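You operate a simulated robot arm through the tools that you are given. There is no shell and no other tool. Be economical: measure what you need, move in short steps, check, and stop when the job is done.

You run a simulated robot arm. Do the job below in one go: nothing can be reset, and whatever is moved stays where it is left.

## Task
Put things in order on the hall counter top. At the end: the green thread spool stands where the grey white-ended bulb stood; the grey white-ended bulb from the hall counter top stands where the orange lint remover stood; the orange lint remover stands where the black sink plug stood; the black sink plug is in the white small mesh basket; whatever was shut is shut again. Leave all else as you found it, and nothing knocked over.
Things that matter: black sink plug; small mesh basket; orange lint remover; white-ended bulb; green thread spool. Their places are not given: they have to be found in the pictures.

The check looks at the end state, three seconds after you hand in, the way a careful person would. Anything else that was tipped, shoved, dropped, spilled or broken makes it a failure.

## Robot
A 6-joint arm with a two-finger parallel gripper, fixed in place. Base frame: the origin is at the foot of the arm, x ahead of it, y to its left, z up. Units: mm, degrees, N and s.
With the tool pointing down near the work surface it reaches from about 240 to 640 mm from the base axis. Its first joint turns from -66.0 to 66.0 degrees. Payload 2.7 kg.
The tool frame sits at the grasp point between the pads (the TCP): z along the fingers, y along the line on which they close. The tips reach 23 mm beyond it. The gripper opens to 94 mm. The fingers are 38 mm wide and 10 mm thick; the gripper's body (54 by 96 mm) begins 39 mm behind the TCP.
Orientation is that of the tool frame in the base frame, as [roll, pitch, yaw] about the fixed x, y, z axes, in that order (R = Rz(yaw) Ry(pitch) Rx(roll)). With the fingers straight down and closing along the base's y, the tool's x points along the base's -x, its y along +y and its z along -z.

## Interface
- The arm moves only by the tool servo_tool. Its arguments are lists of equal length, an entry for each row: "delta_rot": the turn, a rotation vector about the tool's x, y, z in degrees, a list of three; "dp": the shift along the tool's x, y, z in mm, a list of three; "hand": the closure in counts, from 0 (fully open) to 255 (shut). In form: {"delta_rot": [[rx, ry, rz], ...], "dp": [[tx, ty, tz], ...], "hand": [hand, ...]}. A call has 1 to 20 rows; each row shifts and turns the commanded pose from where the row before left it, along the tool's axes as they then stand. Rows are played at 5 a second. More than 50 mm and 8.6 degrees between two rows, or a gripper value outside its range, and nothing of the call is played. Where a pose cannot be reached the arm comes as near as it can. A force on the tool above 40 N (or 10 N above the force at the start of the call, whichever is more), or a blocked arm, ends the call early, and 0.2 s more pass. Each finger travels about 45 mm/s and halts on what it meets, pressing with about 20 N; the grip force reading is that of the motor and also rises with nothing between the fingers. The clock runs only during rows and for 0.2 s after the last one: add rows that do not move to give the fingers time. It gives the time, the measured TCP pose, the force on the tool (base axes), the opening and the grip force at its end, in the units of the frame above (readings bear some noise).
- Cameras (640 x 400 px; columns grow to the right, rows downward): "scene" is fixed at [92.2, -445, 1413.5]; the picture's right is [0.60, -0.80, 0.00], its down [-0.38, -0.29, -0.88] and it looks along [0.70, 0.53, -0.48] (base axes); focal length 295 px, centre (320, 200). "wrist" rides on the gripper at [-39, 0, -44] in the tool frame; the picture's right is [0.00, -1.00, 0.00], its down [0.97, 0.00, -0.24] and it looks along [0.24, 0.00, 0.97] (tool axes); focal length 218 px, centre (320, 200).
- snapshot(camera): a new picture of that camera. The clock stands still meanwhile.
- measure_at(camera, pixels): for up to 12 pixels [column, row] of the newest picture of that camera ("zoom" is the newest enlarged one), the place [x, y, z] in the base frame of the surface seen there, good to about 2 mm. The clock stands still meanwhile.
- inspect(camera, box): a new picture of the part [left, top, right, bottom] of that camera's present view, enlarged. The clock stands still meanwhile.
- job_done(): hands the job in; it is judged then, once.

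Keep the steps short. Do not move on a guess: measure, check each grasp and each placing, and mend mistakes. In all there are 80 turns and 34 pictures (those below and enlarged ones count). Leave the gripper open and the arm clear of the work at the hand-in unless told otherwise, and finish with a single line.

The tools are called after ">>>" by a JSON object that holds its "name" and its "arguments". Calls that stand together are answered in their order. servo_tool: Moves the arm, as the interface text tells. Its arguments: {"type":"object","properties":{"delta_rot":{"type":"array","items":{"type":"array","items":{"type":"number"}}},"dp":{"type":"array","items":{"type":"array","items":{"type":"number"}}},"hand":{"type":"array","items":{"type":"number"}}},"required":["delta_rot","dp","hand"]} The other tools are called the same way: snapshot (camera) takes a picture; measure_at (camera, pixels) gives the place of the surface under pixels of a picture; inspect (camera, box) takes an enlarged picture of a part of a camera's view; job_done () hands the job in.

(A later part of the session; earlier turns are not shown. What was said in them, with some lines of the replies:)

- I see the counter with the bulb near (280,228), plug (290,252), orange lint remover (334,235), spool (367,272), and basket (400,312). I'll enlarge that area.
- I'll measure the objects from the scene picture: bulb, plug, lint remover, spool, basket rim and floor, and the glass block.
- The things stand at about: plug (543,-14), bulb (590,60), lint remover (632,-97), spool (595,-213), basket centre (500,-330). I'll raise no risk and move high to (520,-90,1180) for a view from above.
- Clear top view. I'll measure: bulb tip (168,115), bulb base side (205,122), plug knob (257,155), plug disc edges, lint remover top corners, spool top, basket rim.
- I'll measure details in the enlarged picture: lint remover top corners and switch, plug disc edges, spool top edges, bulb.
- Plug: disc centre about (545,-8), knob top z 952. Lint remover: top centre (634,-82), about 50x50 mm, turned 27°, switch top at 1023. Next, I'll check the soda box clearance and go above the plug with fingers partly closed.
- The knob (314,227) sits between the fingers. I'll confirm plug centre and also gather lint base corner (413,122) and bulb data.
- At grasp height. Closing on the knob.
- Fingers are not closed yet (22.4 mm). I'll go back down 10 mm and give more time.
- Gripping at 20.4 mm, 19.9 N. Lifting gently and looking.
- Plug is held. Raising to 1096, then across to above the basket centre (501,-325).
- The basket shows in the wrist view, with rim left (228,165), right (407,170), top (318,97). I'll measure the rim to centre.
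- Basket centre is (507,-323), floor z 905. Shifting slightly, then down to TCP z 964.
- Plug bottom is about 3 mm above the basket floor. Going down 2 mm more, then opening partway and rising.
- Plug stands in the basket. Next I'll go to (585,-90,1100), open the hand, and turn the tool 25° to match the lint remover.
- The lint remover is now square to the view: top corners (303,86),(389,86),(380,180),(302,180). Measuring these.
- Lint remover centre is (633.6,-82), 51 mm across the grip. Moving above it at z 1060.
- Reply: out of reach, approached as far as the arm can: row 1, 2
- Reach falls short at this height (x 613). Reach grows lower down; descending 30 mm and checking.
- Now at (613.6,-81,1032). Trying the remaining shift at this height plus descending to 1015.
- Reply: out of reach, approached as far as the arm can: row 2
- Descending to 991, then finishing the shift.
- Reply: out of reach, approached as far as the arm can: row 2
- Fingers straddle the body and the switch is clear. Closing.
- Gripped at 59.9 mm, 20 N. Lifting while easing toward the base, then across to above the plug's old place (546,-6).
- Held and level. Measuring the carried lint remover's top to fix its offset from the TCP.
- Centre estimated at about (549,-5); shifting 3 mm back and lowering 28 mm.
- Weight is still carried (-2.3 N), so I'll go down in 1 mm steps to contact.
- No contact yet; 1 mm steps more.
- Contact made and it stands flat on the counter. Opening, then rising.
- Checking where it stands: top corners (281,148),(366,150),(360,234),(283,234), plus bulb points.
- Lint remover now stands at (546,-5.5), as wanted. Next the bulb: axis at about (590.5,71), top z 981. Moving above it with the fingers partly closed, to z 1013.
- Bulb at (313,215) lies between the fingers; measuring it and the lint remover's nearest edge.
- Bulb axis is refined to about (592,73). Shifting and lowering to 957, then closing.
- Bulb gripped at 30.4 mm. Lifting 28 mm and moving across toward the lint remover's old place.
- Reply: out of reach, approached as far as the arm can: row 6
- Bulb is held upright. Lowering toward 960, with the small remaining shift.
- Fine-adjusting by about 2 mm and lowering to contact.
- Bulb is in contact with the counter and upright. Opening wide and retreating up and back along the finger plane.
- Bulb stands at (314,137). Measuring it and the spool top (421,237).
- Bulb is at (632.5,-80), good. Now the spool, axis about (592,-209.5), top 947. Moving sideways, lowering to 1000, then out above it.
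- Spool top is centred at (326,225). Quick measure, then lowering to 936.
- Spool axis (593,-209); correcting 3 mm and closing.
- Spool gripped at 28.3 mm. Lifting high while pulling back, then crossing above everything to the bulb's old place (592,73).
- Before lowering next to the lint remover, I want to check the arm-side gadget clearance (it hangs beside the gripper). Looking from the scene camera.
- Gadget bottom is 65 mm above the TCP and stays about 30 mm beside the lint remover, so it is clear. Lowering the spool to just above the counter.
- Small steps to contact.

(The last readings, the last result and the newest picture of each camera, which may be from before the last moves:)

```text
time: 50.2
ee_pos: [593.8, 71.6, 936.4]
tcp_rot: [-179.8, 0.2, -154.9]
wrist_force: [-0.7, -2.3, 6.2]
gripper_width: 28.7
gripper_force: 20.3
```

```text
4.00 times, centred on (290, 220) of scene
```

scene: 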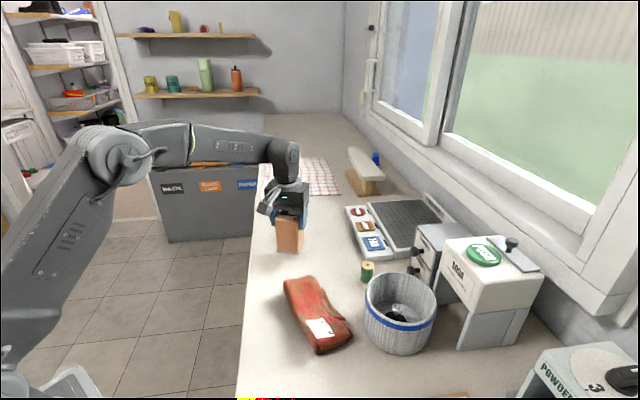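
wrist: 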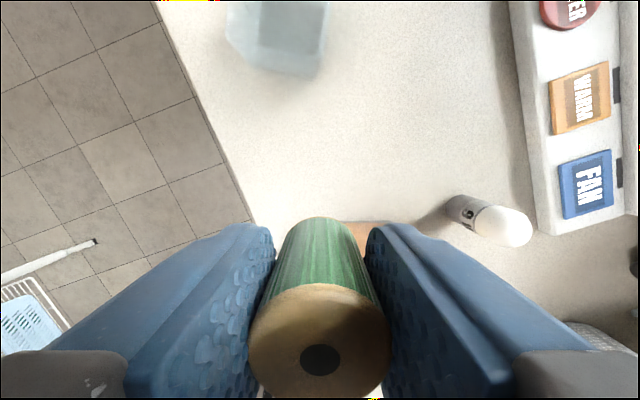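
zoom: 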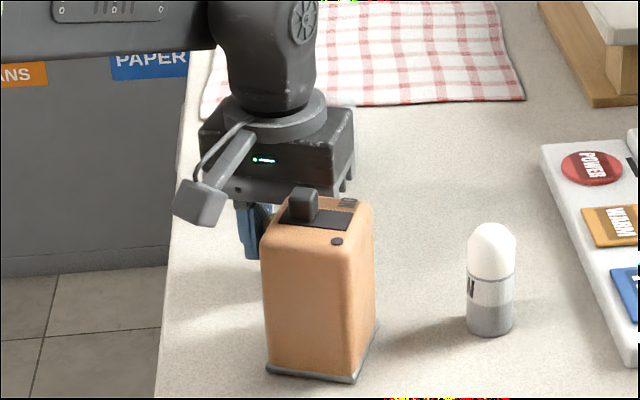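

Contact at 6 N. Opening and rising straight up.

>>> {"name": "servo_tool", "arguments": {"delta_rot": [[0, 0, 0], [0, 0, 0], [0, 0, 0], [0, 0, 0], [0, 0, 0]], "dp": [[0, 0, -0.5], [0, 0, 0], [0, 0, 0], [0, 0, 0], [0, 0, 0]], "hand": [220, 70, 70, 70, 70]}}

>>> {"name": "servo_tool", "arguments": {"delta_rot": [[0, 0, 0], [0, 0, 0], [0, 0, 0], [0, 0, 0], [0, 0, 0], [0, 0, 0], [0, 0, 0], [0, 0, 0]], "dp": [[0, 0, -20], [0, 0, -40], [0, 0, -40], [0, 0, -45], [20, 0, -40], [40, 0, -25], [40, 0, -20], [0, 0, 0]], "hand": [70, 70, 70, 70, 0, 0, 0, 0]}}

>>> {"name": "snapshot", "arguments": {"camera": "wrist"}}

>>> {"name": "snapshot", "arguments": {"camera": "scene"}}

```text
time: 51.4
ee_pos: [594.1, 71.6, 936.2]
tcp_rot: [180.0, 0.0, -155.0]
wrist_force: [-0.3, 0.6, 0.5]
gripper_width: 68.3
gripper_force: 0.0
```

```text
time: 53.2
ee_pos: [500.6, 27.3, 1166.8]
tcp_rot: [-179.9, 0.1, -154.8]
wrist_force: [0.9, -0.2, -1.4]
gripper_width: 93.7
gripper_force: 0.1
```

```text
7 pictures are left
```

wrist: 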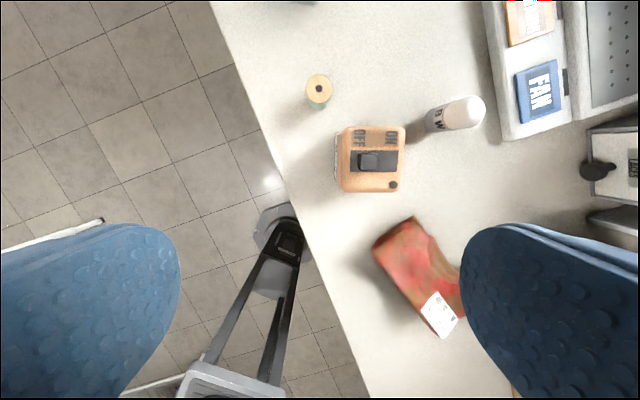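

```text
6 pictures are left
```

scene: 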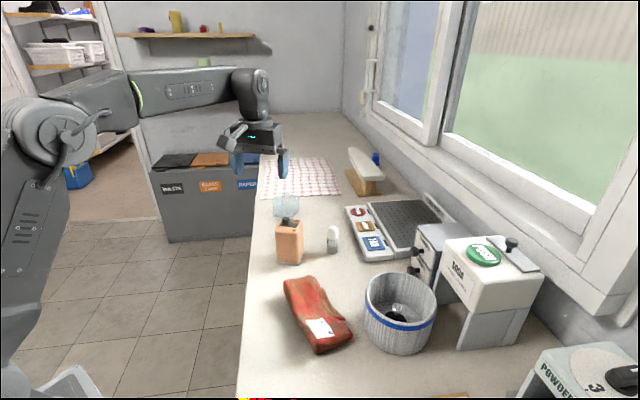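

All four items stand upright. Final measure of spool, lint remover and bulb positions.

>>> {"name": "measure_at", "arguments": {"camera": "wrist", "pixels": [[309, 88], [329, 88], [319, 79], [319, 97], [345, 130], [401, 132], [397, 186], [344, 187], [470, 110]]}}

```text
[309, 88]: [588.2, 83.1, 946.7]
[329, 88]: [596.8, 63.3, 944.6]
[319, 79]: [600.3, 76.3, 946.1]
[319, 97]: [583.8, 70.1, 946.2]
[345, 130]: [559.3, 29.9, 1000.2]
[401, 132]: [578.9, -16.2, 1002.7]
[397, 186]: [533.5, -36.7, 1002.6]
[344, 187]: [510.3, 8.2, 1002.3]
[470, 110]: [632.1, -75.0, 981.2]
```

Spool is at (592,73), lint remover at (545.5,-4) and bulb at about (632,-80), all in their places; the plug is in the basket, the gripper is open and the arm is clear. Handing in.

>>> {"name": "job_done", "arguments": {}}

```text
The job is handed in.
```

The plug is in the basket, and the lint remover, bulb and spool each stand upright within about 3 mm of their target places; nothing was opened and I saw nothing else moved.
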